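You operate a simulated robot arm through the tools that you are given. There is no shell and no other tool.

You are at the controls of a simulated two-armed robot. One attempt, no reset.

Task
Repack the valve with the ring named on the packing card.
Fine: ring, collar, red clamp lever over it, clamp knob tight, then the wheel.

The check looks at the end state, three seconds after you hand in, the way a careful person would. Anything else that was tipped, shoved, dropped, spilled or broken makes it a failure.

Robot
Two 7-joint arms with two-finger grippers on one trunk that stands fixed in place. Base frame: the origin is at the foot of the trunk, x ahead of it, y to its left, z up; the work surface is at about z = 86. Lengths are in cm, angles in rad, forces in N, time in s.
The left shoulder is at [5, 21.6, 124.6], the right one opposite. With the tool pointing down near the work surface each hand reaches from about 24 to 78 cm from the base axis, measured 20 degrees to its own side. Payload 3.18 kg a hand.
The TCP of each hand is the grasp point between the finger pads, 3 cm short of the fingertips. In the tool frame z runs along the fingers and y along their closing line. The gripper opens to 14.4 cm. The gripper's body begins 10.3 cm behind the TCP.
Orientation is that of the tool frame in the base frame, as a unit quaternion [x, y, z, w]. With the fingers straight down and closing along the base's y, the tool's x points along the base's -x, its y along +y and its z along -z.

Tools
- The arms move only by the tool send_rows. It takes "left_commands", "right_commands" or both (then of equal length, played together; a hand with none holds still); each is text: rows parted by semicolons, each of 7 numbers parted by spaces: the turn, a rotation vector about the tool's x, y, z in units of 45 degrees (1.0 is 45 degrees), then the shift along the tool's x, y, z in units of 150 mm (1.0 is 150 mm), then the closure in counts, from 0 (fully open) to 255 (shut). In form: ax ay az x y z jaw; .... A call has 1 to 20 rows; each row is the pose to reach, as a shift and turn from the pose commanded when the call began, along the tool's axes at that moment. A call with a number of a shift or a turn outside -1 to 1 is refused whole. Rows are played at 5 a second. More than 5 cm and 0.15 rad between two rows, or a gripper value outside its range, and nothing of the call is played. Where a pose cannot be reached the arm comes as near as it can. A force on the tool above 60 N (or 10 N above the force at the start of the call, whichever is more), or a blocked arm, ends the call early, and 0.2 s more pass. The fingers move at their own pace and stop on an object; they squeeze with about 25 N. The grip force told is the motor's: it shows also when the fingers shut on nothing. Time passes only in rows, and 0.2 s behind the last, so rows that repeat a pose let the fingers close. The reply holds the time, the measured pose of the TCP, the force on the tool along the base axes, the opening and the grip force, in the units named above and with some noise, with the torque about the TCP (base axes, N m) and any sound that the robot's microphone picked up, and new pictures: "show" is both (left out), scene, wrist or none (wrist: the cameras of the hands that moved).
- Cameras (640 x 400 px; columns grow to the right, rows downward): "scene" is now at [12.66, -3.68, 146.22]; the picture's right is [-0.37, -0.93, 0.00], its down [-0.29, 0.12, -0.95] and it looks along [0.88, -0.36, -0.32] (base axes); focal length 214 px, centre (320, 200). "left" rides on the left gripper at [7.6, -1.6, -14.3] in its tool frame; the picture's right is [0.21, 0.98, 0.00], its down [-0.84, 0.18, -0.51] and it looks along [-0.50, 0.11, 0.86] (tool axes); focal length 218 px, centre (320, 200). "right" rides on the right gripper at [7.7, 1.6, -14.3] in its tool frame; the picture's right is [-0.21, 0.98, 0.00], its down [-0.84, -0.18, -0.51] and it looks along [-0.50, -0.11, 0.86] (tool axes); focal length 218 px, centre (320, 200). There is no depth. A picture from a camera that has moved, and an enlarged one, comes with that camera's place and axes in the base frame and with its lens.
- move_column(by): slides the trunk up (or, below 0, down) by that many cm; the arms and the scene camera ride with it, the base frame stays. It gives what a move gives, with no picture.
- turn_head(pan, tilt): turns the head with the scene camera to pan (to the left, within 1.396 rad either way) and tilt (down, from -0.506 to 1.204), counted from straight ahead of the robot. It gives what a move gives, and a new picture of the scene camera.
- close_up(camera, box): a new picture of the part [left, top, right, bottom] of that camera's present view, enlarged. The clock stands still meanwhile.
- sign_off(): hands the job in; it is judged then, once.

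Nothing tells you positions but the pictures and the camera data. Unless the task says otherwise, let go and move clear before handing in.

The tools are called after "Request:" as name(argument=value, ...) on one line, values as JSON. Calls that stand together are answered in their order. send_rows: Moves the arms, as the interface text tells. Its arguments: {"type":"object","properties":{"left_commands":{"type":"string"},"right_commands":{"type":"string"},"show":{"type":"string","enum":["both","scene","wrist","none"]}},"required":[]} The other tools are called the same way: move_column (by) slides the trunk up or down; turn_head (pan, tilt) turns the head that bears the scene camera; close_up (camera, box) takes an enlarged picture of a part of a camera's view; sign_off () hands the job in.

At the start:

```text
clock: 0.0
left_tcp_pos: [34.31, -1.75, 137.55]
left_tool_rot: [-0.001, 1.0, 0.0, 0.0]
left_contact_force: [0.1, -0.2, 0.2]
left_torque: [-0.01, 0.02, 0.0]
left_finger_gap: 14.39
left_finger_force: 0.1
right_tcp_pos: [42.56, -53.79, 133.5]
right_tool_rot: [0.001, 1.0, 0.001, 0.001]
right_contact_force: [0.4, -0.5, 0.2]
right_torque: [-0.01, 0.0, -0.03]
right_finger_gap: 14.4
right_finger_force: 0.1
trunk travel left (down, up): [-32.5, 4.4]
head pan, tilt: [-0.384, 0.323]
```

scene: 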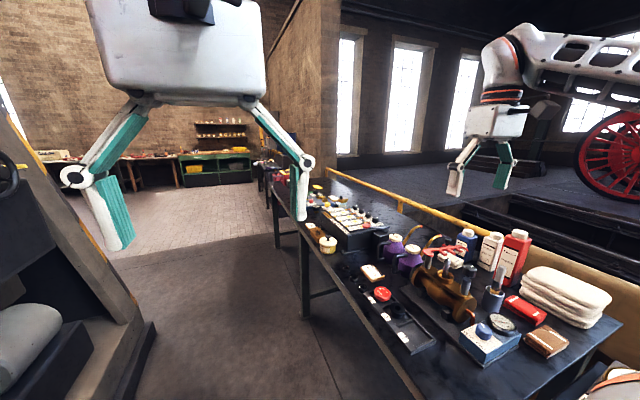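
right: 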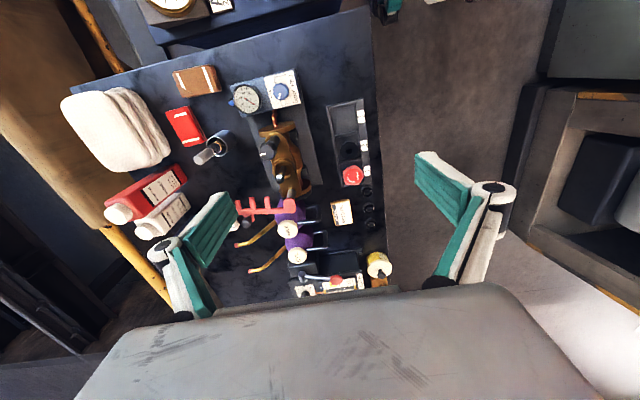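
left: 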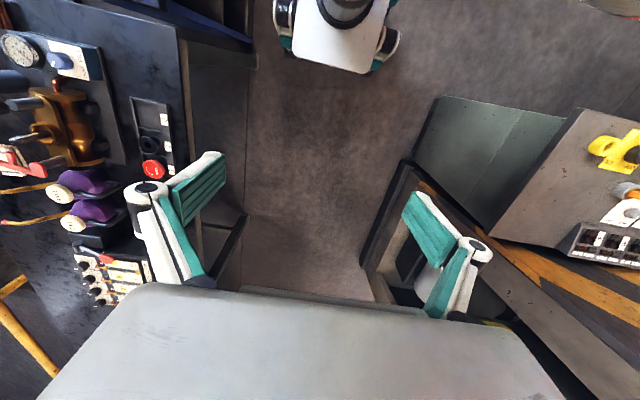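

I see a bench to the right front with a brass valve, bottles, towels, a card and trays. I will look closer before moving anything.

Request:
close_up(camera="scene", box=[340, 220, 500, 320])

Request:
close_up(camera="scene", box=[340, 260, 500, 360])

Request:
close_up(camera="right", box=[220, 60, 380, 160])

Request:
close_up(camera="right", box=[240, 110, 400, 210])

Request:
close_up(camera="right", box=[240, 190, 400, 290])

Request:
close_up(camera="left", box=[0, 20, 200, 145])

```text
4.00 times, centred on (420, 270) of scene
camera zoom: at [12.66, -3.68, 146.22], right [-0.37, -0.93, 0.0], down [-0.29, 0.12, -0.95], along [0.88, -0.36, -0.32], focal length 858 px, centre (-80, -80)
```

zoom: 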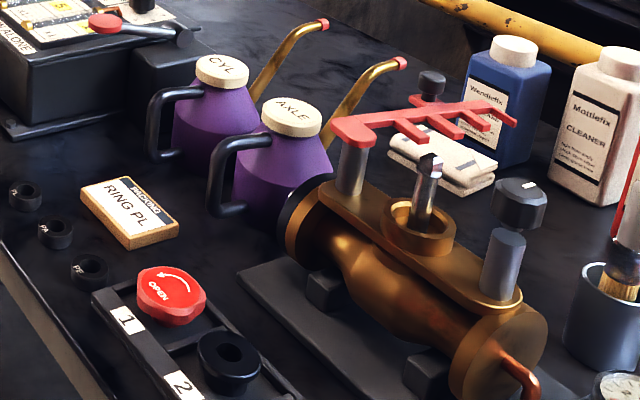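

```text
4.00 times, centred on (420, 310) of scene
camera zoom: at [12.66, -3.68, 146.22], right [-0.37, -0.93, 0.0], down [-0.29, 0.12, -0.95], along [0.88, -0.36, -0.32], focal length 858 px, centre (-80, -240)
```

zoom: 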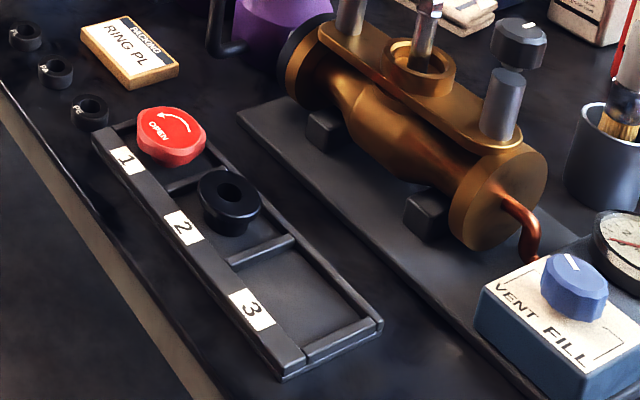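

```text
4.00 times, centred on (300, 110) of right
camera zoom: at [34.87, -52.15, 147.67], right [0.21, 0.98, 0.0], down [0.84, -0.18, 0.51], along [0.5, -0.11, -0.86], focal length 873 px, centre (400, 560)
```

zoom: 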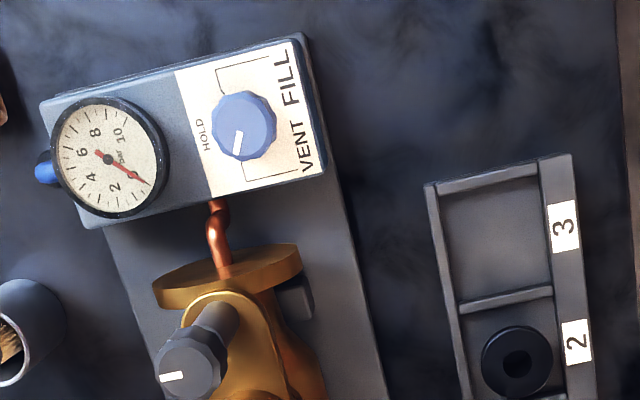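

```text
4.00 times, centred on (320, 160) of right
camera zoom: at [34.87, -52.15, 147.67], right [0.21, 0.98, 0.0], down [0.84, -0.18, 0.51], along [0.5, -0.11, -0.86], focal length 873 px, centre (320, 360)
```

zoom: 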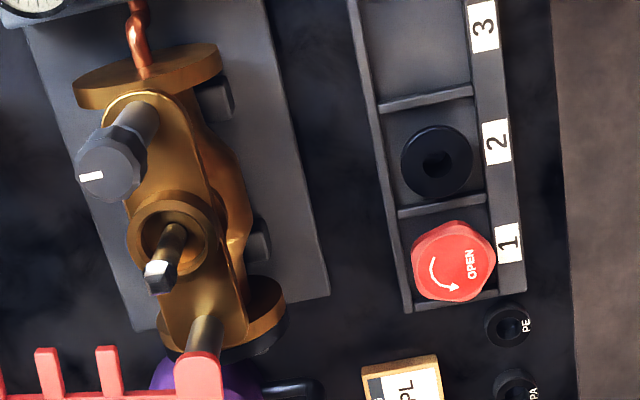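

```text
4.00 times, centred on (320, 240) of right
camera zoom: at [34.87, -52.15, 147.67], right [0.21, 0.98, 0.0], down [0.84, -0.18, 0.51], along [0.5, -0.11, -0.86], focal length 873 px, centre (320, 40)
```

zoom: 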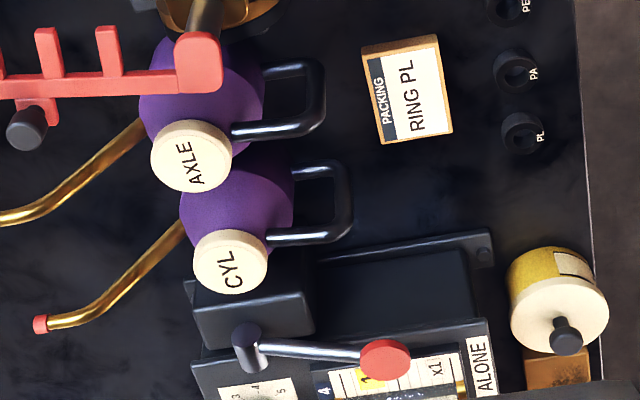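

```text
3.20 times, centred on (100, 82) of left
camera zoom: at [26.56, -3.37, 151.85], right [-0.21, 0.98, 0.0], down [0.84, 0.18, 0.51], along [0.5, 0.11, -0.86], focal length 698 px, centre (1024, 576)
```

zoom: 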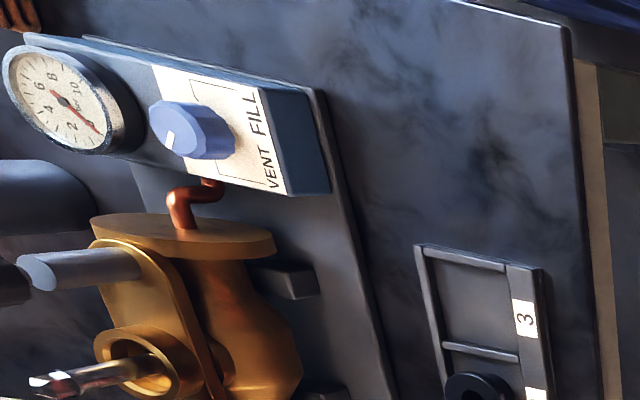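

The card reads "PACKING RING PL"; three small rings PE, PA and PL lie beside it, a tray holds the wheel (1), a collar (2) and slot 3. I will zoom in further on the rings, gauge and gland before moving.

Request:
close_up(camera="right", box=[340, 185, 388, 215])

Request:
close_up(camera="right", box=[340, 203, 388, 233])

Request:
close_up(camera="right", box=[228, 75, 308, 125])

Request:
close_up(camera="right", box=[250, 135, 314, 175])

Request:
close_up(camera="scene", box=[400, 230, 480, 280])

Request:
close_up(camera="left", box=[0, 30, 80, 80])

Request:
close_up(camera="scene", box=[460, 260, 556, 320])

Request:
close_up(camera="scene", box=[460, 310, 556, 370])

```text
13.33 times, centred on (364, 200) of right
camera zoom: at [34.87, -52.15, 147.67], right [0.21, 0.98, 0.0], down [0.84, -0.18, 0.51], along [0.5, -0.11, -0.86], focal length 2910 px, centre (-267, 200)
```

zoom: 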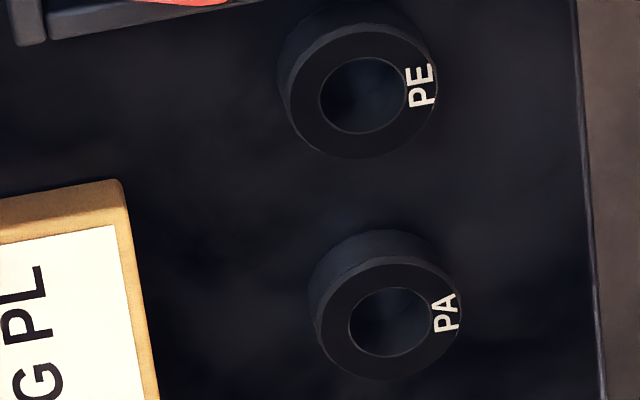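

```text
13.33 times, centred on (364, 218) of right
camera zoom: at [34.87, -52.15, 147.67], right [0.21, 0.98, 0.0], down [0.84, -0.18, 0.51], along [0.5, -0.11, -0.86], focal length 2910 px, centre (-267, -40)
```

zoom: 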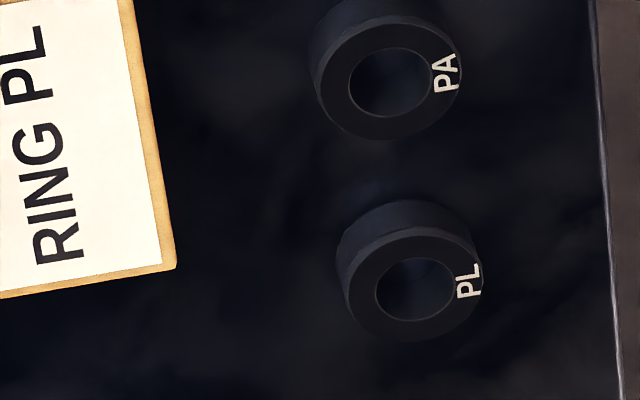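

```text
8.00 times, centred on (268, 100) of right
camera zoom: at [34.87, -52.15, 147.67], right [0.21, 0.98, 0.0], down [0.84, -0.18, 0.51], along [0.5, -0.11, -0.86], focal length 1746 px, centre (736, 1000)
```

zoom: 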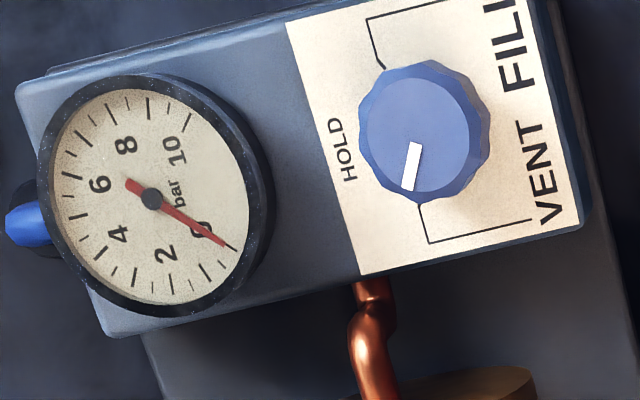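

```text
10.00 times, centred on (282, 155) of right
camera zoom: at [34.87, -52.15, 147.67], right [0.21, 0.98, 0.0], down [0.84, -0.18, 0.51], along [0.5, -0.11, -0.86], focal length 2183 px, centre (700, 650)
```

zoom: 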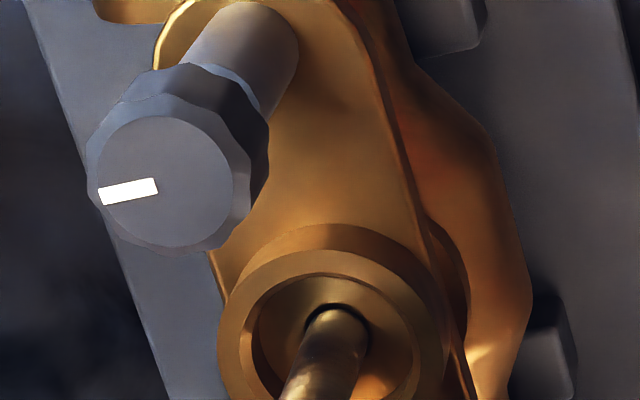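

```text
8.00 times, centred on (440, 255) of scene
camera zoom: at [12.66, -3.68, 146.22], right [-0.37, -0.93, 0.0], down [-0.29, 0.12, -0.95], along [0.88, -0.36, -0.32], focal length 1716 px, centre (-640, -240)
```

zoom: 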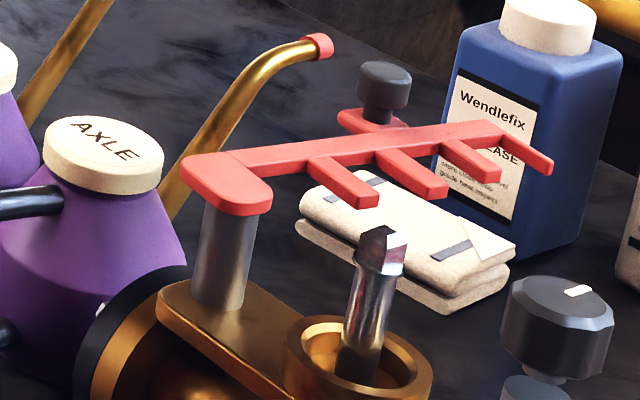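

```text
8.00 times, centred on (40, 55) of left
camera zoom: at [26.56, -3.37, 151.85], right [-0.21, 0.98, 0.0], down [0.84, 0.18, 0.51], along [0.5, 0.11, -0.86], focal length 1746 px, centre (2560, 1360)
```

zoom: 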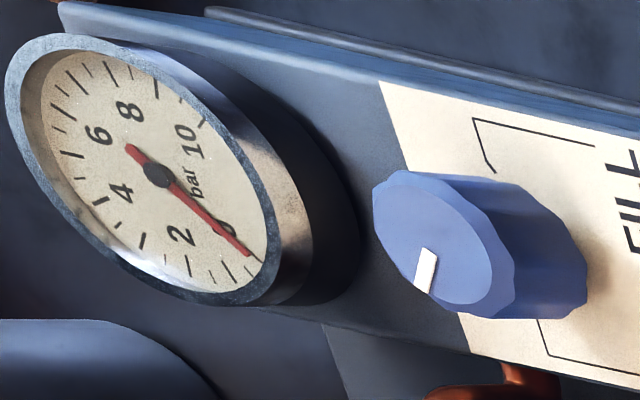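

```text
6.67 times, centred on (508, 290) of scene
camera zoom: at [12.66, -3.68, 146.22], right [-0.37, -0.93, 0.0], down [-0.29, 0.12, -0.95], along [0.88, -0.36, -0.32], focal length 1430 px, centre (-933, -400)
```

zoom: 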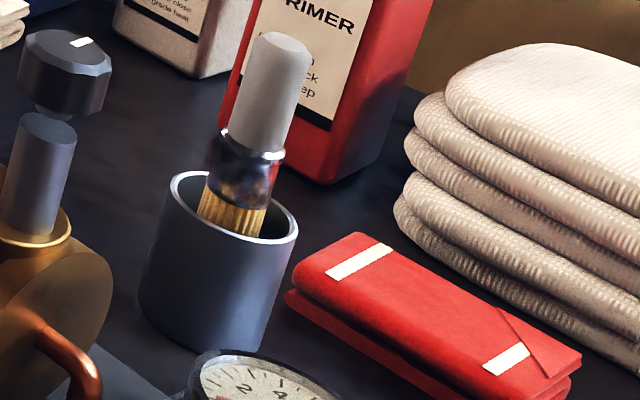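

```text
6.67 times, centred on (508, 340) of scene
camera zoom: at [12.66, -3.68, 146.22], right [-0.37, -0.93, 0.0], down [-0.29, 0.12, -0.95], along [0.88, -0.36, -0.32], focal length 1430 px, centre (-933, -733)
```

zoom: 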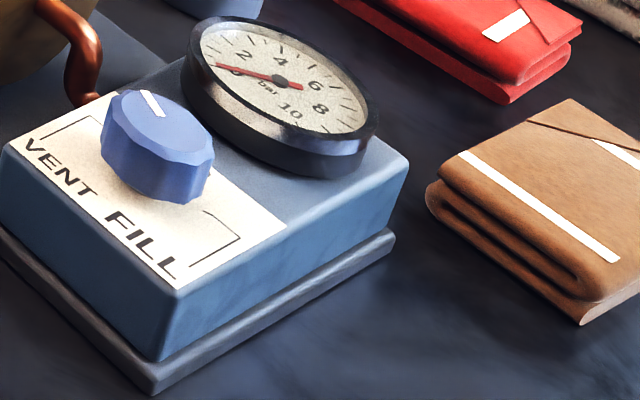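

The gauge reads 0 and its blue knob stands at VENT, so it can be left alone; the gland is empty with a bare square spindle. I'll turn the head toward the valve for a better view.

Request:
turn_head(pan=-0.8, tilt=0.6)

```text
clock: 0.9
left_tcp_pos: [34.22, -1.64, 137.68]
left_tool_rot: [0.0, 1.0, 0.0, 0.002]
left_contact_force: [-0.4, 0.0, 0.6]
left_torque: [0.02, 0.01, 0.02]
left_finger_gap: 14.4
left_finger_force: 0.1
right_tcp_pos: [42.49, -53.77, 133.52]
right_tool_rot: [0.001, 1.0, 0.0, 0.001]
right_contact_force: [-0.3, 0.0, 0.0]
right_torque: [0.01, 0.02, 0.0]
right_finger_gap: 14.4
right_finger_force: 0.1
trunk travel left (down, up): [-32.5, 4.4]
head pan, tilt: [-0.799, 0.6]
camera scene: at [10.18, -6.51, 143.69], right [-0.72, -0.7, 0.0], down [-0.39, 0.4, -0.83], along [0.58, -0.59, -0.56], focal length 214 px, centre (320, 200)
```

scene: 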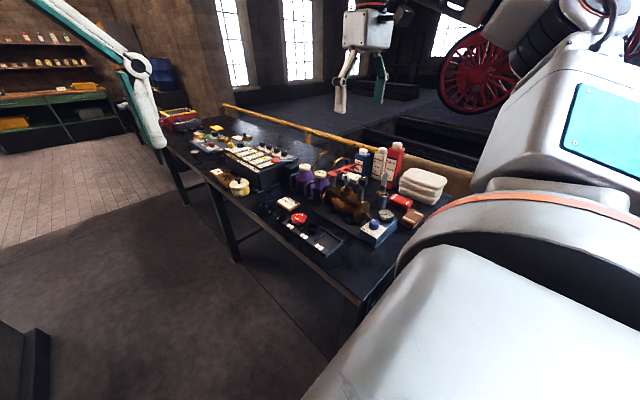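

Now the bench is near the middle of the scene view. I'll enlarge the valve and the rings to measure them.

Request:
close_up(camera="scene", box=[290, 150, 386, 210])

Request:
close_up(camera="scene", box=[250, 190, 346, 250])

Request:
close_up(camera="scene", box=[316, 160, 380, 200])

Request:
close_up(camera="right", box=[224, 120, 336, 190])

Request:
close_up(camera="right", box=[224, 180, 336, 250])

```text
6.67 times, centred on (338, 180) of scene
camera zoom: at [10.18, -6.51, 143.69], right [-0.72, -0.7, 0.0], down [-0.39, 0.4, -0.83], along [0.58, -0.59, -0.56], focal length 1430 px, centre (200, 333)
```

zoom: 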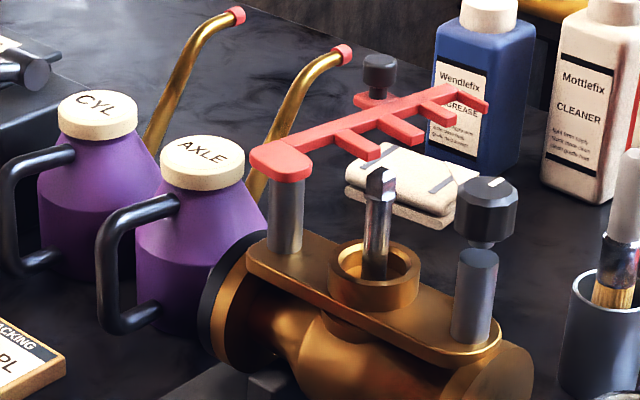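

```text
6.67 times, centred on (298, 220) of scene
camera zoom: at [10.18, -6.51, 143.69], right [-0.72, -0.7, 0.0], down [-0.39, 0.4, -0.83], along [0.58, -0.59, -0.56], focal length 1430 px, centre (467, 67)
```

zoom: 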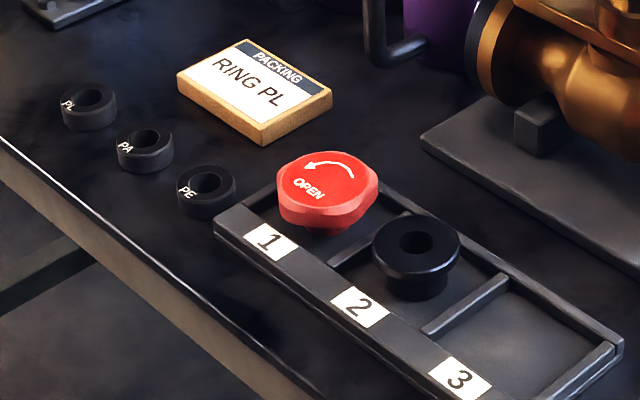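

```text
10.00 times, centred on (348, 180) of scene
camera zoom: at [10.18, -6.51, 143.69], right [-0.72, -0.7, 0.0], down [-0.39, 0.4, -0.83], along [0.58, -0.59, -0.56], focal length 2145 px, centre (40, 400)
```

zoom: 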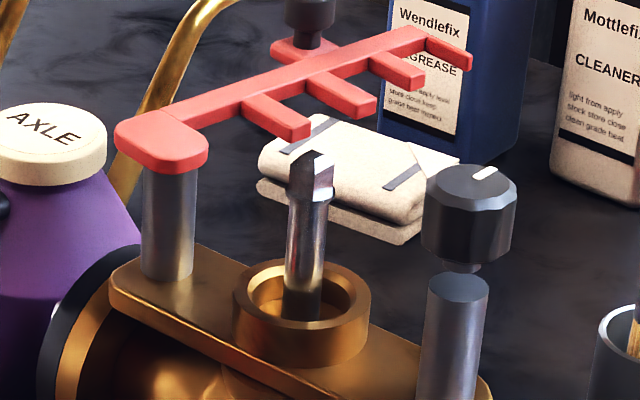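

```text
5.71 times, centred on (280, 155) of right
camera zoom: at [34.87, -52.15, 147.67], right [0.21, 0.98, 0.0], down [0.84, -0.18, 0.51], along [0.5, -0.11, -0.86], focal length 1247 px, centre (549, 457)
```

zoom: 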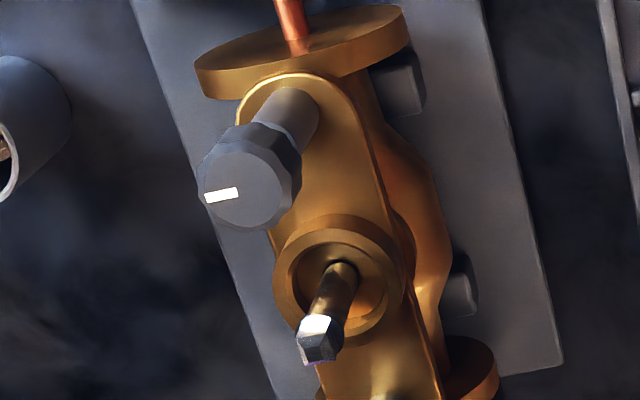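

```text
5.71 times, centred on (280, 215) of right
camera zoom: at [34.87, -52.15, 147.67], right [0.21, 0.98, 0.0], down [0.84, -0.18, 0.51], along [0.5, -0.11, -0.86], focal length 1247 px, centre (549, 114)
```

zoom: 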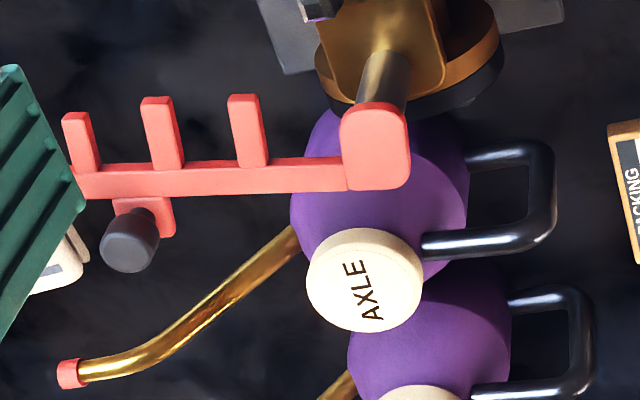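

The spindle stands at about (52.5, -64.6) with its top at z≈105.6, the lever pivot is at (59.5, -64.4), the clamp knob at (45.8, -65), and ring PL is far out at (82, -44.4). I'll bring the right hand high over towards ring PL, yawing a little.

Request:
send_rows(right_commands="0 0 0.06 -0.167 0.13 0.1 0; 0 0 0.12 -0.333 0.27 0.2 0; 0 0 0.18 -0.5 0.4 0.3 0; 0 0 0.25 -0.667 0.53 0.4 40; 0 0 0.31 -0.833 0.67 0.5 80; 0 0 0.369 -1 0.8 0.6 100", show="both")

```text
clock: 2.3
left_tcp_pos: [34.31, -1.92, 137.51]
left_tool_rot: [0.0, 1.0, 0.0, 0.0]
left_contact_force: [0.8, -0.2, 0.6]
left_torque: [0.06, 0.05, -0.03]
left_finger_gap: 14.42
left_finger_force: 0.1
right_tcp_pos: [57.55, -45.13, 125.2]
right_tool_rot: [0.146, 0.989, 0.003, 0.0]
right_contact_force: [-0.3, -0.1, 0.0]
right_torque: [0.06, 0.07, -0.04]
right_finger_gap: 8.77
right_finger_force: 0.1
right hand out of reach, approached as far as the arm can: row 6
trunk travel left (down, up): [-32.5, 4.4]
head pan, tilt: [-0.799, 0.6]
camera scene: at [10.31, -6.69, 143.66], right [-0.72, -0.7, 0.0], down [-0.39, 0.41, -0.82], along [0.57, -0.59, -0.57], focal length 214 px, centre (320, 200)
camera right: at [50.72, -41.35, 139.28], right [0.48, 0.88, 0.0], down [0.75, -0.42, 0.51], along [0.44, -0.24, -0.86], focal length 218 px, centre (320, 200)
```

scene: 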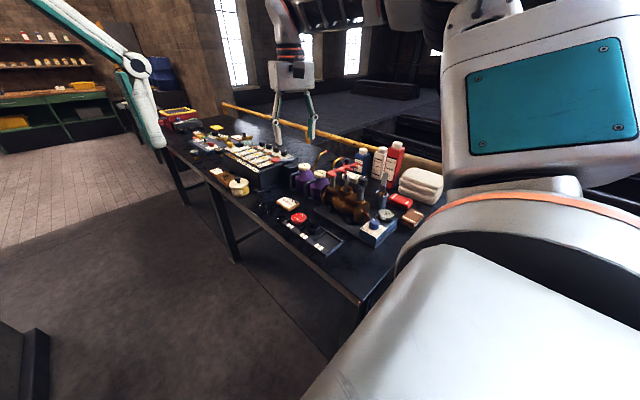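
right: 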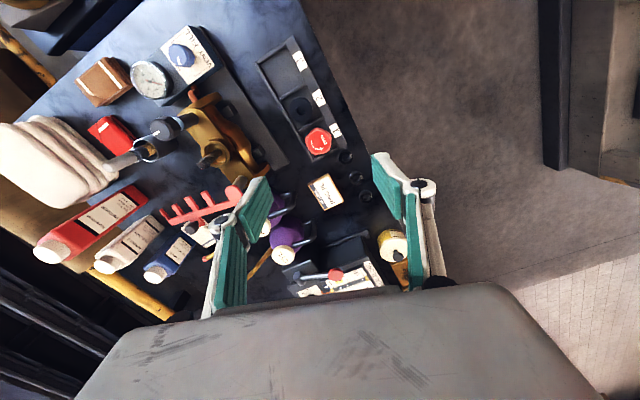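

The hand is near its reach limit with the tool upright, so I tilt it outward (about 37°) while coming down, toward the rings.

Request:
send_rows(right_commands="0 -0.166 0 -0.073 0.036 0.173 100; 0 -0.331 0 -0.146 0.071 0.347 100; 0 -0.497 0 -0.218 0.107 0.52 120; 0 -0.662 0 -0.291 0.142 0.693 140; 0 -0.828 0 -0.364 0.178 0.867 157; 0 -0.828 0 -0.364 0.178 0.867 157", show="both")

```text
clock: 3.7
left_tcp_pos: [34.28, -1.65, 137.8]
left_tool_rot: [0.0, 1.0, -0.001, 0.001]
left_contact_force: [0.5, 0.6, 0.2]
left_torque: [-0.04, 0.03, 0.02]
left_finger_gap: 14.4
left_finger_force: 0.0
right_tcp_pos: [62.71, -56.98, 109.48]
right_tool_rot: [0.116, 0.939, 0.002, 0.323]
right_contact_force: [0.4, 0.1, 0.0]
right_torque: [-0.02, 0.01, 0.0]
right_finger_gap: 5.55
right_finger_force: 0.0
right hand out of reach, approached as far as the arm can: row 1, 2, 3, 4, 5, 6
trunk travel left (down, up): [-32.5, 4.4]
head pan, tilt: [-0.799, 0.6]
camera scene: at [10.15, -6.46, 143.7], right [-0.72, -0.7, 0.0], down [-0.39, 0.4, -0.83], along [0.58, -0.59, -0.56], focal length 214 px, centre (320, 200)
camera right: at [48.59, -52.77, 116.19], right [0.37, 0.91, 0.21], down [0.3, -0.33, 0.9], along [0.88, -0.27, -0.39], focal length 218 px, centre (320, 200)
```

scene: 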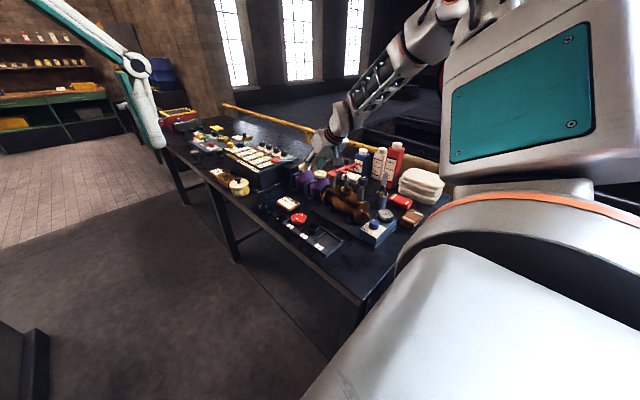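
right: 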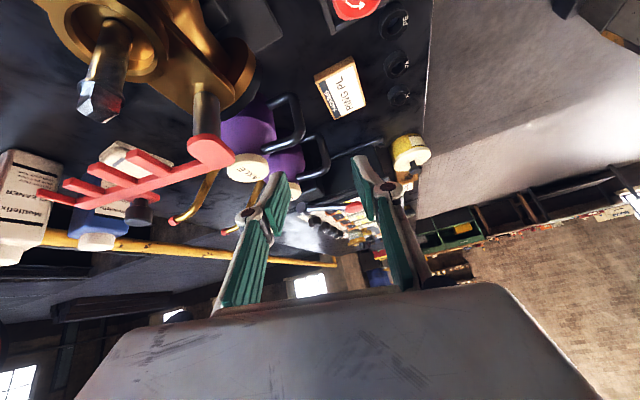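

The hand stopped well short of the asked pose (y −57 instead of −41), clear of everything at z≈109. I'll check what a neutral row does before moving on.

Request:
send_rows(right_commands="0 0 0 0 0 0 157; 0 0 0 0 0 0 157", show="none")

```text
clock: 4.3
left_tcp_pos: [34.23, -1.71, 137.69]
left_tool_rot: [0.0, 1.0, 0.0, 0.0]
left_contact_force: [0.3, -0.1, 0.3]
left_torque: [0.01, 0.0, -0.05]
left_finger_gap: 14.41
left_finger_force: 0.0
right_tcp_pos: [62.8, -57.03, 109.41]
right_tool_rot: [0.115, 0.939, 0.003, 0.324]
right_contact_force: [-0.4, 0.0, 0.3]
right_torque: [-0.01, -0.01, -0.03]
right_finger_gap: 5.54
right_finger_force: 0.0
trunk travel left (down, up): [-32.5, 4.4]
head pan, tilt: [-0.799, 0.6]
```

The reference resets to the reached pose, which is good. I'll probe which direction is blocked with a small sideways move (+y, away from the valve).

Request:
send_rows(right_commands="0 0 0 0 0.1 0 157; 0 0 0 0 0.2 0 157; 0 0 0 0 0.3 0 157", show="none")

```text
clock: 5.1
left_tcp_pos: [34.11, -1.75, 137.55]
left_tool_rot: [0.0, 1.0, -0.001, 0.001]
left_contact_force: [0.0, -0.3, -0.5]
left_torque: [0.0, 0.0, -0.02]
left_finger_gap: 14.39
left_finger_force: 0.1
right_tcp_pos: [63.58, -55.47, 109.16]
right_tool_rot: [0.109, 0.94, 0.015, 0.324]
right_contact_force: [0.4, 0.8, 0.5]
right_torque: [0.01, -0.01, 0.02]
right_finger_gap: 5.53
right_finger_force: 0.2
right hand out of reach, approached as far as the arm can: row 1, 2, 3
trunk travel left (down, up): [-32.5, 4.4]
head pan, tilt: [-0.799, 0.6]
```

Moving +y is blocked while yawed this way, so I'll swing the yaw back the other way about the vertical with the TCP held still.

Request:
send_rows(right_commands="-0.077 0.01 -0.1 0 0 0 157; -0.153 0.02 -0.2 0 0 0 157; -0.23 0.03 -0.3 0 0 0 157; -0.23 0.03 -0.3 0 0 0 157", show="none")

```text
clock: 6.1
left_tcp_pos: [34.18, -1.72, 137.66]
left_tool_rot: [0.0, 1.0, -0.001, 0.001]
left_contact_force: [-0.2, -0.7, 0.6]
left_torque: [-0.02, 0.02, -0.01]
left_finger_gap: 14.4
left_finger_force: 0.2
right_tcp_pos: [63.76, -55.36, 109.32]
right_tool_rot: [-0.026, 0.946, 0.052, 0.319]
right_contact_force: [0.4, 0.0, 0.4]
right_torque: [-0.03, -0.01, -0.03]
right_finger_gap: 5.49
right_finger_force: 0.0
trunk travel left (down, up): [-32.5, 4.4]
head pan, tilt: [-0.799, 0.6]
```

That pose is reachable, so I'll continue with this yaw, reduce the tilt to about 30°, and move toward ring PL at a safe height.

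Request:
send_rows(right_commands="0.003 0.044 -0.043 -0.078 0.134 0.137 157; 0.006 0.088 -0.086 -0.157 0.268 0.274 157; 0.009 0.132 -0.129 -0.235 0.401 0.41 157; 0.012 0.176 -0.172 -0.313 0.535 0.547 157; 0.012 0.176 -0.172 -0.313 0.535 0.547 157", show="wrist")

```text
clock: 7.3
left_tcp_pos: [34.15, -1.71, 137.65]
left_tool_rot: [0.0, 1.0, 0.0, 0.002]
left_contact_force: [-0.9, 0.2, -0.1]
left_torque: [-0.02, -0.01, 0.01]
left_finger_gap: 14.42
left_finger_force: 0.1
right_tcp_pos: [71.62, -46.53, 106.38]
right_tool_rot: [-0.091, 0.962, 0.025, 0.256]
right_contact_force: [0.2, -0.1, 0.8]
right_torque: [0.01, -0.01, 0.0]
right_finger_gap: 5.52
right_finger_force: 0.0
trunk travel left (down, up): [-32.5, 4.4]
head pan, tilt: [-0.799, 0.6]
camera right: at [57.93, -47.42, 114.79], right [0.0, 0.99, 0.1], down [0.5, -0.09, 0.86], along [0.86, 0.06, -0.5], focal length 218 px, centre (320, 200)
```

right: 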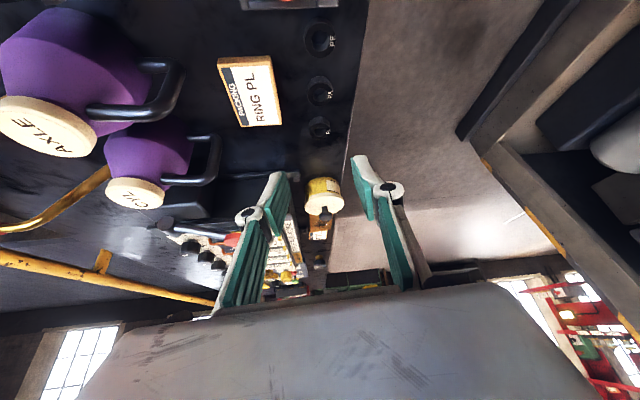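

The rings are now right in view of the wrist camera, with PL the farthest one. I'll enlarge them to fix PL's place.

Request:
close_up(camera="right", box=[280, 80, 360, 130])

Request:
close_up(camera="right", box=[288, 105, 352, 145])

Request:
close_up(camera="scene", box=[250, 150, 314, 190])

```text
8.00 times, centred on (320, 105) of right
camera zoom: at [57.93, -47.42, 114.79], right [0.0, 0.99, 0.1], down [0.5, -0.09, 0.86], along [0.86, 0.06, -0.5], focal length 1746 px, centre (320, 960)
```

zoom: 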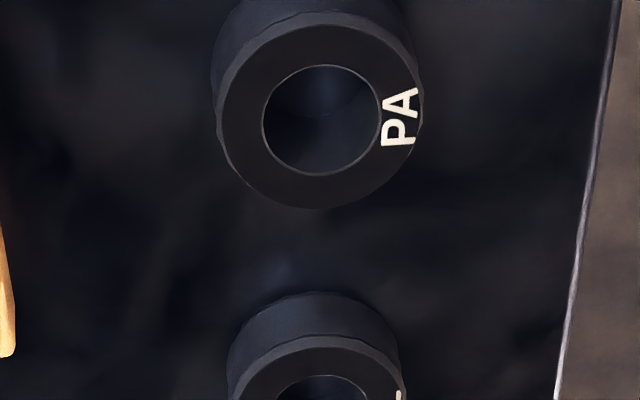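

```text
10.00 times, centred on (320, 125) of right
camera zoom: at [57.93, -47.42, 114.79], right [0.0, 0.99, 0.1], down [0.5, -0.09, 0.86], along [0.86, 0.06, -0.5], focal length 2183 px, centre (320, 950)
```

zoom: 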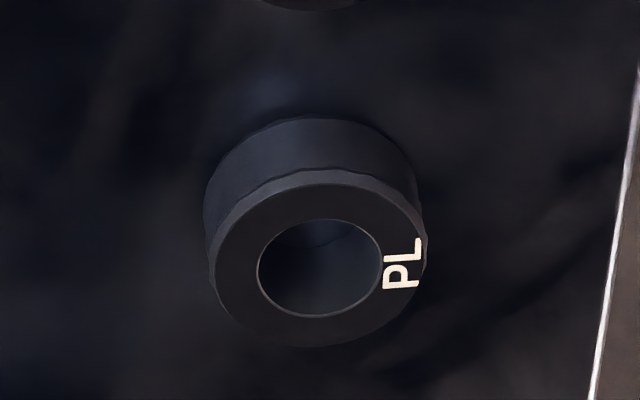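

```text
10.00 times, centred on (282, 170) of scene
camera zoom: at [10.1, -6.54, 143.69], right [-0.72, -0.7, 0.0], down [-0.39, 0.41, -0.83], along [0.58, -0.59, -0.56], focal length 2145 px, centre (700, 500)
```

zoom: 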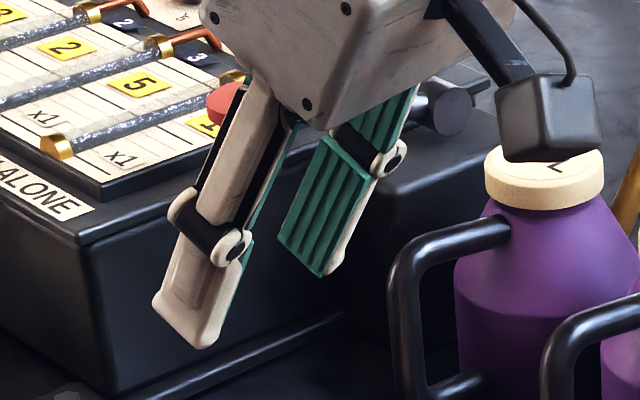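

Ring PL is about 3.4 cm wide and 1.3 cm tall at roughly (83.3, -44.4), almost straight along the tool axis. I'll advance 13 cm along the fingers and look again.

Request:
send_rows(right_commands="0 0 0 -0.023 -0.002 0.217 157; 0 0 0 -0.046 -0.004 0.433 157; 0 0 0 -0.068 -0.006 0.65 157; 0 0 0 -0.091 -0.008 0.867 157; 0 0 0 -0.091 -0.008 0.867 157", show="wrist")

```text
clock: 8.5
left_tcp_pos: [34.28, -1.64, 137.67]
left_tool_rot: [-0.001, 1.0, 0.001, 0.0]
left_contact_force: [0.1, 0.0, -0.3]
left_torque: [-0.01, 0.01, 0.0]
left_finger_gap: 14.43
left_finger_force: 0.1
right_tcp_pos: [76.86, -45.21, 96.86]
right_tool_rot: [-0.091, 0.962, 0.024, 0.256]
right_contact_force: [-0.5, -0.1, -0.5]
right_torque: [0.03, -0.01, -0.02]
right_finger_gap: 5.52
right_finger_force: 0.0
right hand out of reach, approached as far as the arm can: row 4, 5
trunk travel left (down, up): [-32.5, 4.4]
head pan, tilt: [-0.799, 0.6]
camera right: at [63.12, -46.13, 105.31], right [0.0, 0.99, 0.1], down [0.5, -0.09, 0.86], along [0.86, 0.06, -0.5], focal length 218 px, centre (320, 200)
```

right: 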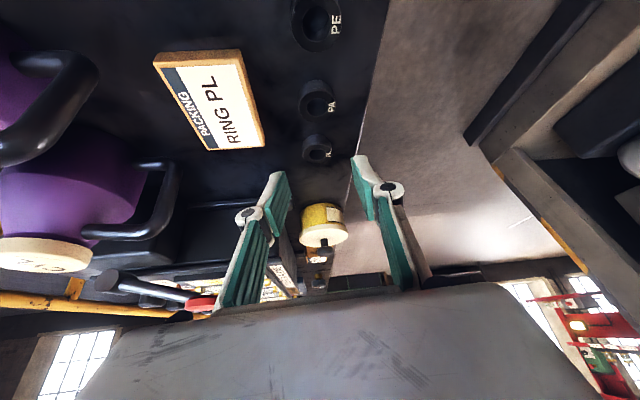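

The arm hit a reach limit about 8 cm short of the ring. I'll tilt the tool a bit more and see whether it can advance further.

Request:
send_rows(right_commands="0 -0.15 0 0 0 0 157; 0 -0.3 0 0 0 0 157; 0 -0.3 0 -0.067 0 0.1 157; 0 -0.3 0 -0.134 0 0.2 157; 0 -0.3 0 -0.134 0 0.2 157", show="none")

```text
clock: 9.7
left_tcp_pos: [34.33, -1.59, 137.62]
left_tool_rot: [-0.001, 1.0, -0.001, 0.0]
left_contact_force: [0.0, -0.3, 0.1]
left_torque: [0.02, 0.02, 0.03]
left_finger_gap: 14.37
left_finger_force: 0.1
right_tcp_pos: [78.85, -44.72, 96.03]
right_tool_rot: [-0.087, 0.925, 0.033, 0.367]
right_contact_force: [0.6, 0.3, 0.3]
right_torque: [0.02, 0.03, -0.01]
right_finger_gap: 5.53
right_finger_force: 0.2
right hand out of reach, approached as far as the arm can: row 4, 5
trunk travel left (down, up): [-32.5, 4.4]
head pan, tilt: [-0.799, 0.6]
```

Tilting helps but the wrist sits too low relative to the shoulder, so lowering the trunk should give the reach. I'll back the hand up and away first.

Request:
send_rows(right_commands="0 0 0 -0.065 0.022 -0.236 157; 0 0 0 -0.13 0.043 -0.472 157; 0 0 0 -0.195 0.065 -0.707 157; 0 0 0 -0.26 0.087 -0.943 157; 0 0 0 -0.26 0.087 -0.943 157", show="none")

Request:
turn_head(pan=0.7, tilt=0.7)

```text
clock: 10.9
left_tcp_pos: [34.26, -1.72, 137.69]
left_tool_rot: [0.0, 1.0, -0.001, 0.0]
left_contact_force: [0.8, -0.9, -0.4]
left_torque: [0.03, -0.02, 0.02]
left_finger_gap: 14.4
left_finger_force: 0.1
right_tcp_pos: [71.92, -44.55, 108.86]
right_tool_rot: [-0.087, 0.926, 0.033, 0.367]
right_contact_force: [-0.5, -0.5, -0.1]
right_torque: [0.02, -0.01, -0.01]
right_finger_gap: 5.56
right_finger_force: 0.1
trunk travel left (down, up): [-32.5, 4.4]
head pan, tilt: [-0.799, 0.6]
```

```text
clock: 12.5
left_tcp_pos: [34.16, -1.71, 137.71]
left_tool_rot: [0.0, 1.0, 0.0, 0.001]
left_contact_force: [-1.0, 0.1, 0.5]
left_torque: [0.03, -0.03, 0.01]
left_finger_gap: 14.4
left_finger_force: 0.0
right_tcp_pos: [71.87, -44.54, 109.03]
right_tool_rot: [-0.087, 0.925, 0.034, 0.367]
right_contact_force: [0.3, -0.2, -0.2]
right_torque: [-0.01, 0.01, 0.04]
right_finger_gap: 5.5
right_finger_force: 0.1
trunk travel left (down, up): [-32.5, 4.4]
head pan, tilt: [0.7, 0.7]
camera scene: at [10.5, 5.29, 142.82], right [0.64, -0.77, 0.0], down [-0.49, -0.41, -0.77], along [0.59, 0.49, -0.64], focal length 214 px, centre (320, 200)
```

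scene: 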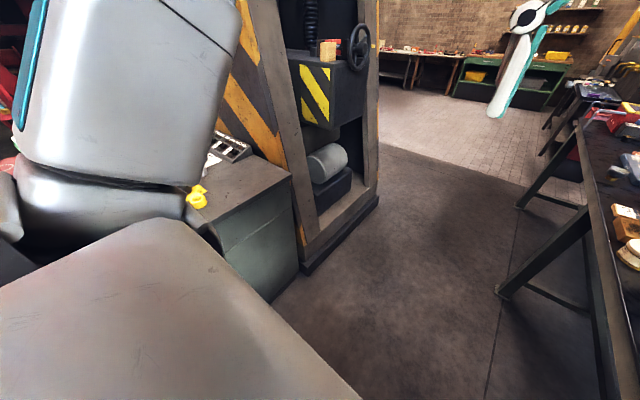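

The left side is clear for lowering the trunk (the cabinet is far out at y≈77). Now I'll test yawing the tilted right hand toward the radial direction while it is high.

Request:
send_rows(right_commands="0.102 0 0.108 0 0 0 157; 0.203 0 0.216 0 0 0 157; 0.305 0 0.324 0 0 0 157; 0.305 0 0.324 0 0 0 157", show="none")

Request:
turn_head(pan=-0.55, tilt=0.5)

```text
clock: 13.5
left_tcp_pos: [34.19, -1.66, 137.65]
left_tool_rot: [0.0, 1.0, -0.001, 0.001]
left_contact_force: [-0.1, 0.5, 0.1]
left_torque: [-0.04, 0.02, 0.03]
left_finger_gap: 14.39
left_finger_force: 0.1
right_tcp_pos: [71.27, -53.58, 107.97]
right_tool_rot: [0.058, 0.926, 0.005, 0.373]
right_contact_force: [-0.6, 0.3, 0.8]
right_torque: [0.0, 0.02, -0.03]
right_finger_gap: 5.55
right_finger_force: 0.0
right hand out of reach, approached as far as the arm can: row 1, 2, 3, 4
trunk travel left (down, up): [-32.5, 4.4]
head pan, tilt: [0.7, 0.7]
```

```text
clock: 14.9
left_tcp_pos: [34.2, -1.72, 137.71]
left_tool_rot: [0.0, 1.0, 0.001, 0.001]
left_contact_force: [-0.4, -0.9, 0.3]
left_torque: [-0.02, 0.03, -0.02]
left_finger_gap: 14.39
left_finger_force: 0.2
right_tcp_pos: [71.35, -53.54, 107.9]
right_tool_rot: [0.058, 0.926, 0.004, 0.372]
right_contact_force: [0.1, 0.3, 0.6]
right_torque: [0.0, 0.02, -0.01]
right_finger_gap: 5.5
right_finger_force: 0.1
trunk travel left (down, up): [-32.5, 4.4]
head pan, tilt: [-0.55, 0.499]
camera scene: at [11.77, -4.92, 144.59], right [-0.52, -0.85, 0.0], down [-0.41, 0.25, -0.88], along [0.75, -0.46, -0.48], focal length 214 px, centre (320, 200)
```

scene: 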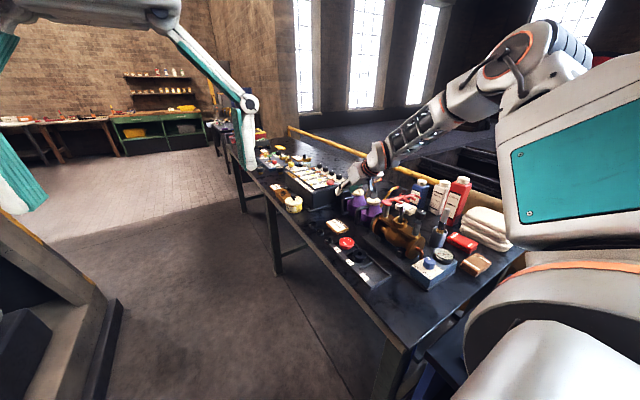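

The forearm is yaw-limited in this branch. I'll bring the hand back upright over open space and try flipping it by 180° about its own axis, which should move the wrist off its limit and put the camera on the upper side for the tilted reach.

Request:
send_rows(right_commands="0 0.162 0 0.072 -0.013 -0.132 157; 0 0.323 0 0.144 -0.026 -0.264 157; 0 0.485 0 0.217 -0.039 -0.397 157; 0 0.647 0 0.289 -0.051 -0.529 157; 0 0.808 0 0.361 -0.064 -0.661 157; 0 0.97 0 0.433 -0.077 -0.793 157; 0 0.97 0 0.433 -0.077 -0.793 157", show="none")

```text
clock: 16.5
left_tcp_pos: [34.33, -1.69, 137.62]
left_tool_rot: [-0.001, 1.0, 0.0, 0.001]
left_contact_force: [1.4, -1.0, -0.4]
left_torque: [-0.01, -0.02, -0.01]
left_finger_gap: 14.42
left_finger_force: 0.1
right_tcp_pos: [58.07, -53.69, 111.82]
right_tool_rot: [0.053, 0.998, 0.025, 0.0]
right_contact_force: [-0.2, 0.3, -1.0]
right_torque: [0.0, -0.01, 0.02]
right_finger_gap: 5.53
right_finger_force: 0.2
trunk travel left (down, up): [-32.5, 4.4]
head pan, tilt: [-0.55, 0.499]
```

Upright again at (58, -53.7, 112). Now I rotate about the tool axis in the free direction, 45° at a time.

Request:
send_rows(right_commands="0 0 -0.167 0 0 0 157; 0 0 -0.333 0 0 0 157; 0 0 -0.5 0 0 0 157; 0 0 -0.667 0 0 0 157; 0 0 -0.833 0 0 0 157; 0 0 -1 0 0 0 157", show="none")

Request:
send_rows(right_commands="0 0 -0.167 0 0 0 157; 0 0 -0.333 0 0 0 157; 0 0 -0.5 0 0 0 157; 0 0 -0.667 0 0 0 157; 0 0 -0.833 0 0 0 157; 0 0 -1 0 0 0 157", show="wrist")

```text
clock: 17.9
left_tcp_pos: [34.3, -1.67, 137.7]
left_tool_rot: [0.0, 1.0, 0.0, 0.001]
left_contact_force: [0.4, 0.9, 0.1]
left_torque: [0.01, 0.01, -0.02]
left_finger_gap: 14.41
left_finger_force: 0.1
right_tcp_pos: [58.15, -53.6, 111.91]
right_tool_rot: [-0.334, 0.942, 0.023, 0.011]
right_contact_force: [0.4, -0.1, -0.7]
right_torque: [0.0, -0.04, 0.02]
right_finger_gap: 5.53
right_finger_force: 0.0
trunk travel left (down, up): [-32.5, 4.4]
head pan, tilt: [-0.55, 0.499]
```

```text
clock: 19.3
left_tcp_pos: [34.23, -1.68, 137.71]
left_tool_rot: [0.0, 1.0, 0.0, 0.001]
left_contact_force: [0.5, 0.2, 0.1]
left_torque: [-0.02, -0.01, -0.01]
left_finger_gap: 14.41
left_finger_force: 0.1
right_tcp_pos: [58.02, -53.62, 111.94]
right_tool_rot: [-0.67, 0.742, 0.016, 0.018]
right_contact_force: [0.3, 1.0, 0.1]
right_torque: [-0.03, 0.02, 0.04]
right_finger_gap: 5.52
right_finger_force: 0.1
trunk travel left (down, up): [-32.5, 4.4]
head pan, tilt: [-0.55, 0.499]
camera right: at [55.6, -61.76, 125.71], right [-0.95, 0.31, 0.01], down [0.26, 0.79, 0.55], along [0.16, 0.53, -0.84], focal length 218 px, centre (320, 200)
```

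right: 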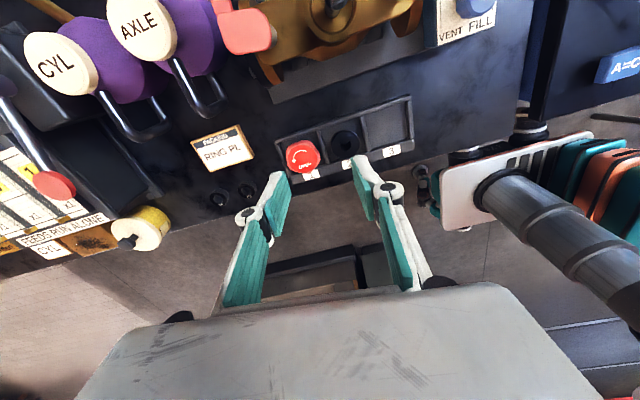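

The flip works so far (90° done, wrist camera now looking from the far side). I'll continue another 90°.

Request:
send_rows(right_commands="0 0 -0.167 0 0 0 157; 0 0 -0.333 0 0 0 157; 0 0 -0.5 0 0 0 157; 0 0 -0.667 0 0 0 157; 0 0 -0.833 0 0 0 157; 0 0 -1 0 0 0 157", show="none")

Request:
send_rows(right_commands="0 0 -0.167 0 0 0 157; 0 0 -0.333 0 0 0 157; 0 0 -0.5 0 0 0 157; 0 0 -0.667 0 0 0 157; 0 0 -0.833 0 0 0 157; 0 0 -1 0 0 0 157", show="wrist")

```text
clock: 20.7
left_tcp_pos: [34.25, -1.66, 137.64]
left_tool_rot: [0.0, 1.0, 0.0, 0.002]
left_contact_force: [-0.2, 0.3, 0.9]
left_torque: [-0.02, -0.01, 0.0]
left_finger_gap: 14.4
left_finger_force: 0.1
right_tcp_pos: [58.15, -53.74, 111.91]
right_tool_rot: [0.903, -0.429, -0.009, -0.025]
right_contact_force: [-0.3, 0.3, -0.2]
right_torque: [0.0, -0.02, 0.01]
right_finger_gap: 5.54
right_finger_force: 0.1
trunk travel left (down, up): [-32.5, 4.4]
head pan, tilt: [-0.55, 0.499]
```

```text
clock: 22.1
left_tcp_pos: [34.19, -1.72, 137.6]
left_tool_rot: [0.001, 1.0, 0.0, 0.001]
left_contact_force: [-0.3, -0.6, 0.3]
left_torque: [0.0, -0.01, 0.01]
left_finger_gap: 14.42
left_finger_force: 0.1
right_tcp_pos: [58.11, -53.64, 111.96]
right_tool_rot: [0.998, -0.051, 0.002, -0.025]
right_contact_force: [0.4, 0.3, 0.0]
right_torque: [0.02, 0.0, 0.01]
right_finger_gap: 5.55
right_finger_force: 0.1
trunk travel left (down, up): [-32.5, 4.4]
head pan, tilt: [-0.55, 0.499]
camera right: at [65.49, -56.77, 125.98], right [-0.31, -0.95, -0.05], down [-0.82, 0.24, 0.52], along [-0.48, 0.2, -0.86], focal length 218 px, centre (320, 200)
```

right: 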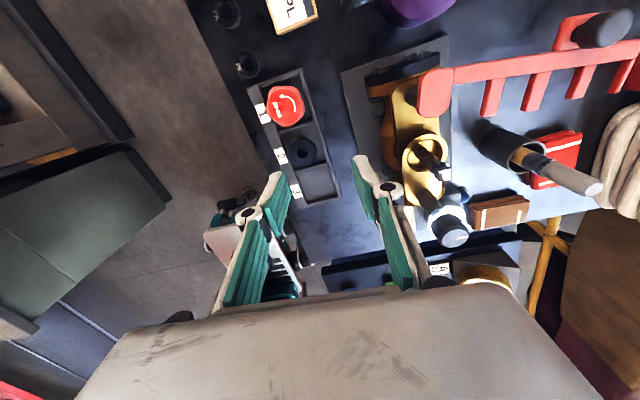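

Flipped fully; the camera now looks back from the far side. I'll level it, yaw to the radial direction and move toward the rings at height.

Request:
send_rows(right_commands="-0.021 0 0.076 0.119 -0.146 0.007 157; -0.043 0 0.153 0.238 -0.291 0.013 157; -0.064 0 0.229 0.357 -0.437 0.02 157; -0.064 0 0.229 0.357 -0.437 0.02 157", show="none")

Request:
send_rows(right_commands="0 0.16 0 0 0 0 157; 0 0.32 0 0 0 0 157; 0 0.48 0 0 0 0 157; 0 0.64 0 0 0 0 157; 0 0.8 0 0 0 0 157; 0 0.8 0 0 0 0 157", show="none")

```text
clock: 23.1
left_tcp_pos: [34.15, -1.72, 137.66]
left_tool_rot: [-0.001, 1.0, 0.0, 0.001]
left_contact_force: [-0.5, 0.3, 0.0]
left_torque: [0.02, -0.04, 0.01]
left_finger_gap: 14.4
left_finger_force: 0.1
right_tcp_pos: [64.07, -47.79, 111.91]
right_tool_rot: [0.99, -0.143, -0.003, -0.001]
right_contact_force: [-0.4, 0.0, -0.5]
right_torque: [0.01, -0.01, 0.02]
right_finger_gap: 5.51
right_finger_force: 0.1
trunk travel left (down, up): [-32.5, 4.4]
head pan, tilt: [-0.55, 0.499]
```

```text
clock: 24.5
left_tcp_pos: [34.19, -1.87, 137.64]
left_tool_rot: [0.0, 1.0, 0.0, 0.001]
left_contact_force: [-0.5, 0.0, 1.0]
left_torque: [0.02, 0.02, -0.03]
left_finger_gap: 14.4
left_finger_force: 0.0
right_tcp_pos: [64.04, -47.76, 111.93]
right_tool_rot: [0.942, -0.135, 0.304, 0.043]
right_contact_force: [-0.4, 0.0, 0.1]
right_torque: [-0.01, 0.0, 0.01]
right_finger_gap: 5.54
right_finger_force: 0.0
trunk travel left (down, up): [-32.5, 4.4]
head pan, tilt: [-0.55, 0.499]
```

The flipped branch takes the tilt without limits. I'll look at the arm over the bench before lowering the trunk.

Request:
turn_head(pan=-0.6, tilt=0.35)

```text
clock: 25.2
left_tcp_pos: [34.15, -1.63, 137.59]
left_tool_rot: [0.0, 1.0, -0.001, 0.001]
left_contact_force: [0.6, 0.2, 0.9]
left_torque: [-0.01, -0.02, -0.04]
left_finger_gap: 14.4
left_finger_force: 0.0
right_tcp_pos: [64.18, -47.73, 111.98]
right_tool_rot: [0.942, -0.136, 0.303, 0.043]
right_contact_force: [0.3, -0.2, -0.5]
right_torque: [0.01, 0.02, 0.06]
right_finger_gap: 5.52
right_finger_force: 0.1
trunk travel left (down, up): [-32.5, 4.4]
head pan, tilt: [-0.6, 0.351]
camera scene: at [11.69, -5.43, 145.96], right [-0.56, -0.83, 0.0], down [-0.28, 0.19, -0.94], along [0.77, -0.53, -0.34], focal length 214 px, centre (320, 200)
```

scene: 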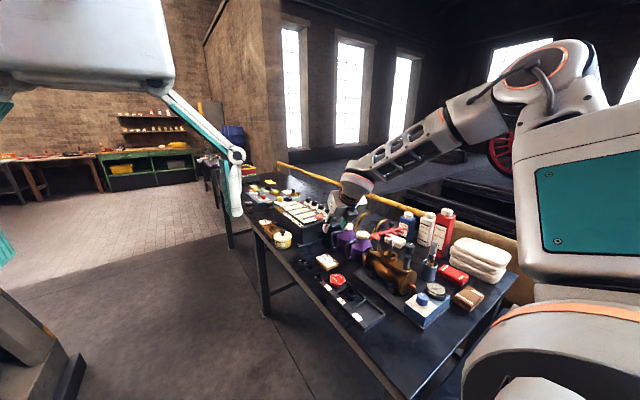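

The forearm passes high over the bench, so lowering the trunk is safe once the hand is out past the tray. I'll move the hand out to the retreat line above PL and tilt to about 49°.

Request:
send_rows(right_commands="0 0.071 0 0.131 -0.142 0.06 157; 0 0.142 0 0.262 -0.284 0.119 157; 0 0.212 0 0.392 -0.425 0.179 157; 0 0.283 0 0.523 -0.567 0.238 157; 0 0.283 0 0.523 -0.567 0.238 157", show="none")

Request:
move_column(by=-10)

```text
clock: 26.4
left_tcp_pos: [34.18, -1.66, 137.63]
left_tool_rot: [0.0, 1.0, -0.001, 0.001]
left_contact_force: [0.5, -0.5, -0.3]
left_torque: [-0.01, -0.01, 0.03]
left_finger_gap: 14.43
left_finger_force: 0.0
right_tcp_pos: [74.64, -42.08, 113.77]
right_tool_rot: [0.903, -0.13, 0.406, 0.059]
right_contact_force: [-0.3, -0.8, 0.0]
right_torque: [0.03, 0.03, 0.0]
right_finger_gap: 5.53
right_finger_force: 0.1
trunk travel left (down, up): [-32.5, 4.4]
head pan, tilt: [-0.6, 0.351]
```

```text
clock: 27.7
left_tcp_pos: [34.09, -1.71, 127.8]
left_tool_rot: [-0.001, 1.0, 0.0, 0.002]
left_contact_force: [0.0, 0.3, 0.5]
left_torque: [0.01, -0.05, 0.0]
left_finger_gap: 14.39
left_finger_force: 0.1
right_tcp_pos: [74.55, -41.86, 103.89]
right_tool_rot: [0.902, -0.13, 0.407, 0.059]
right_contact_force: [-0.2, 0.7, -0.7]
right_torque: [-0.04, 0.01, -0.01]
right_finger_gap: 5.52
right_finger_force: 0.0
trunk travel left (down, up): [-22.5, 14.4]
head pan, tilt: [-0.6, 0.351]
```

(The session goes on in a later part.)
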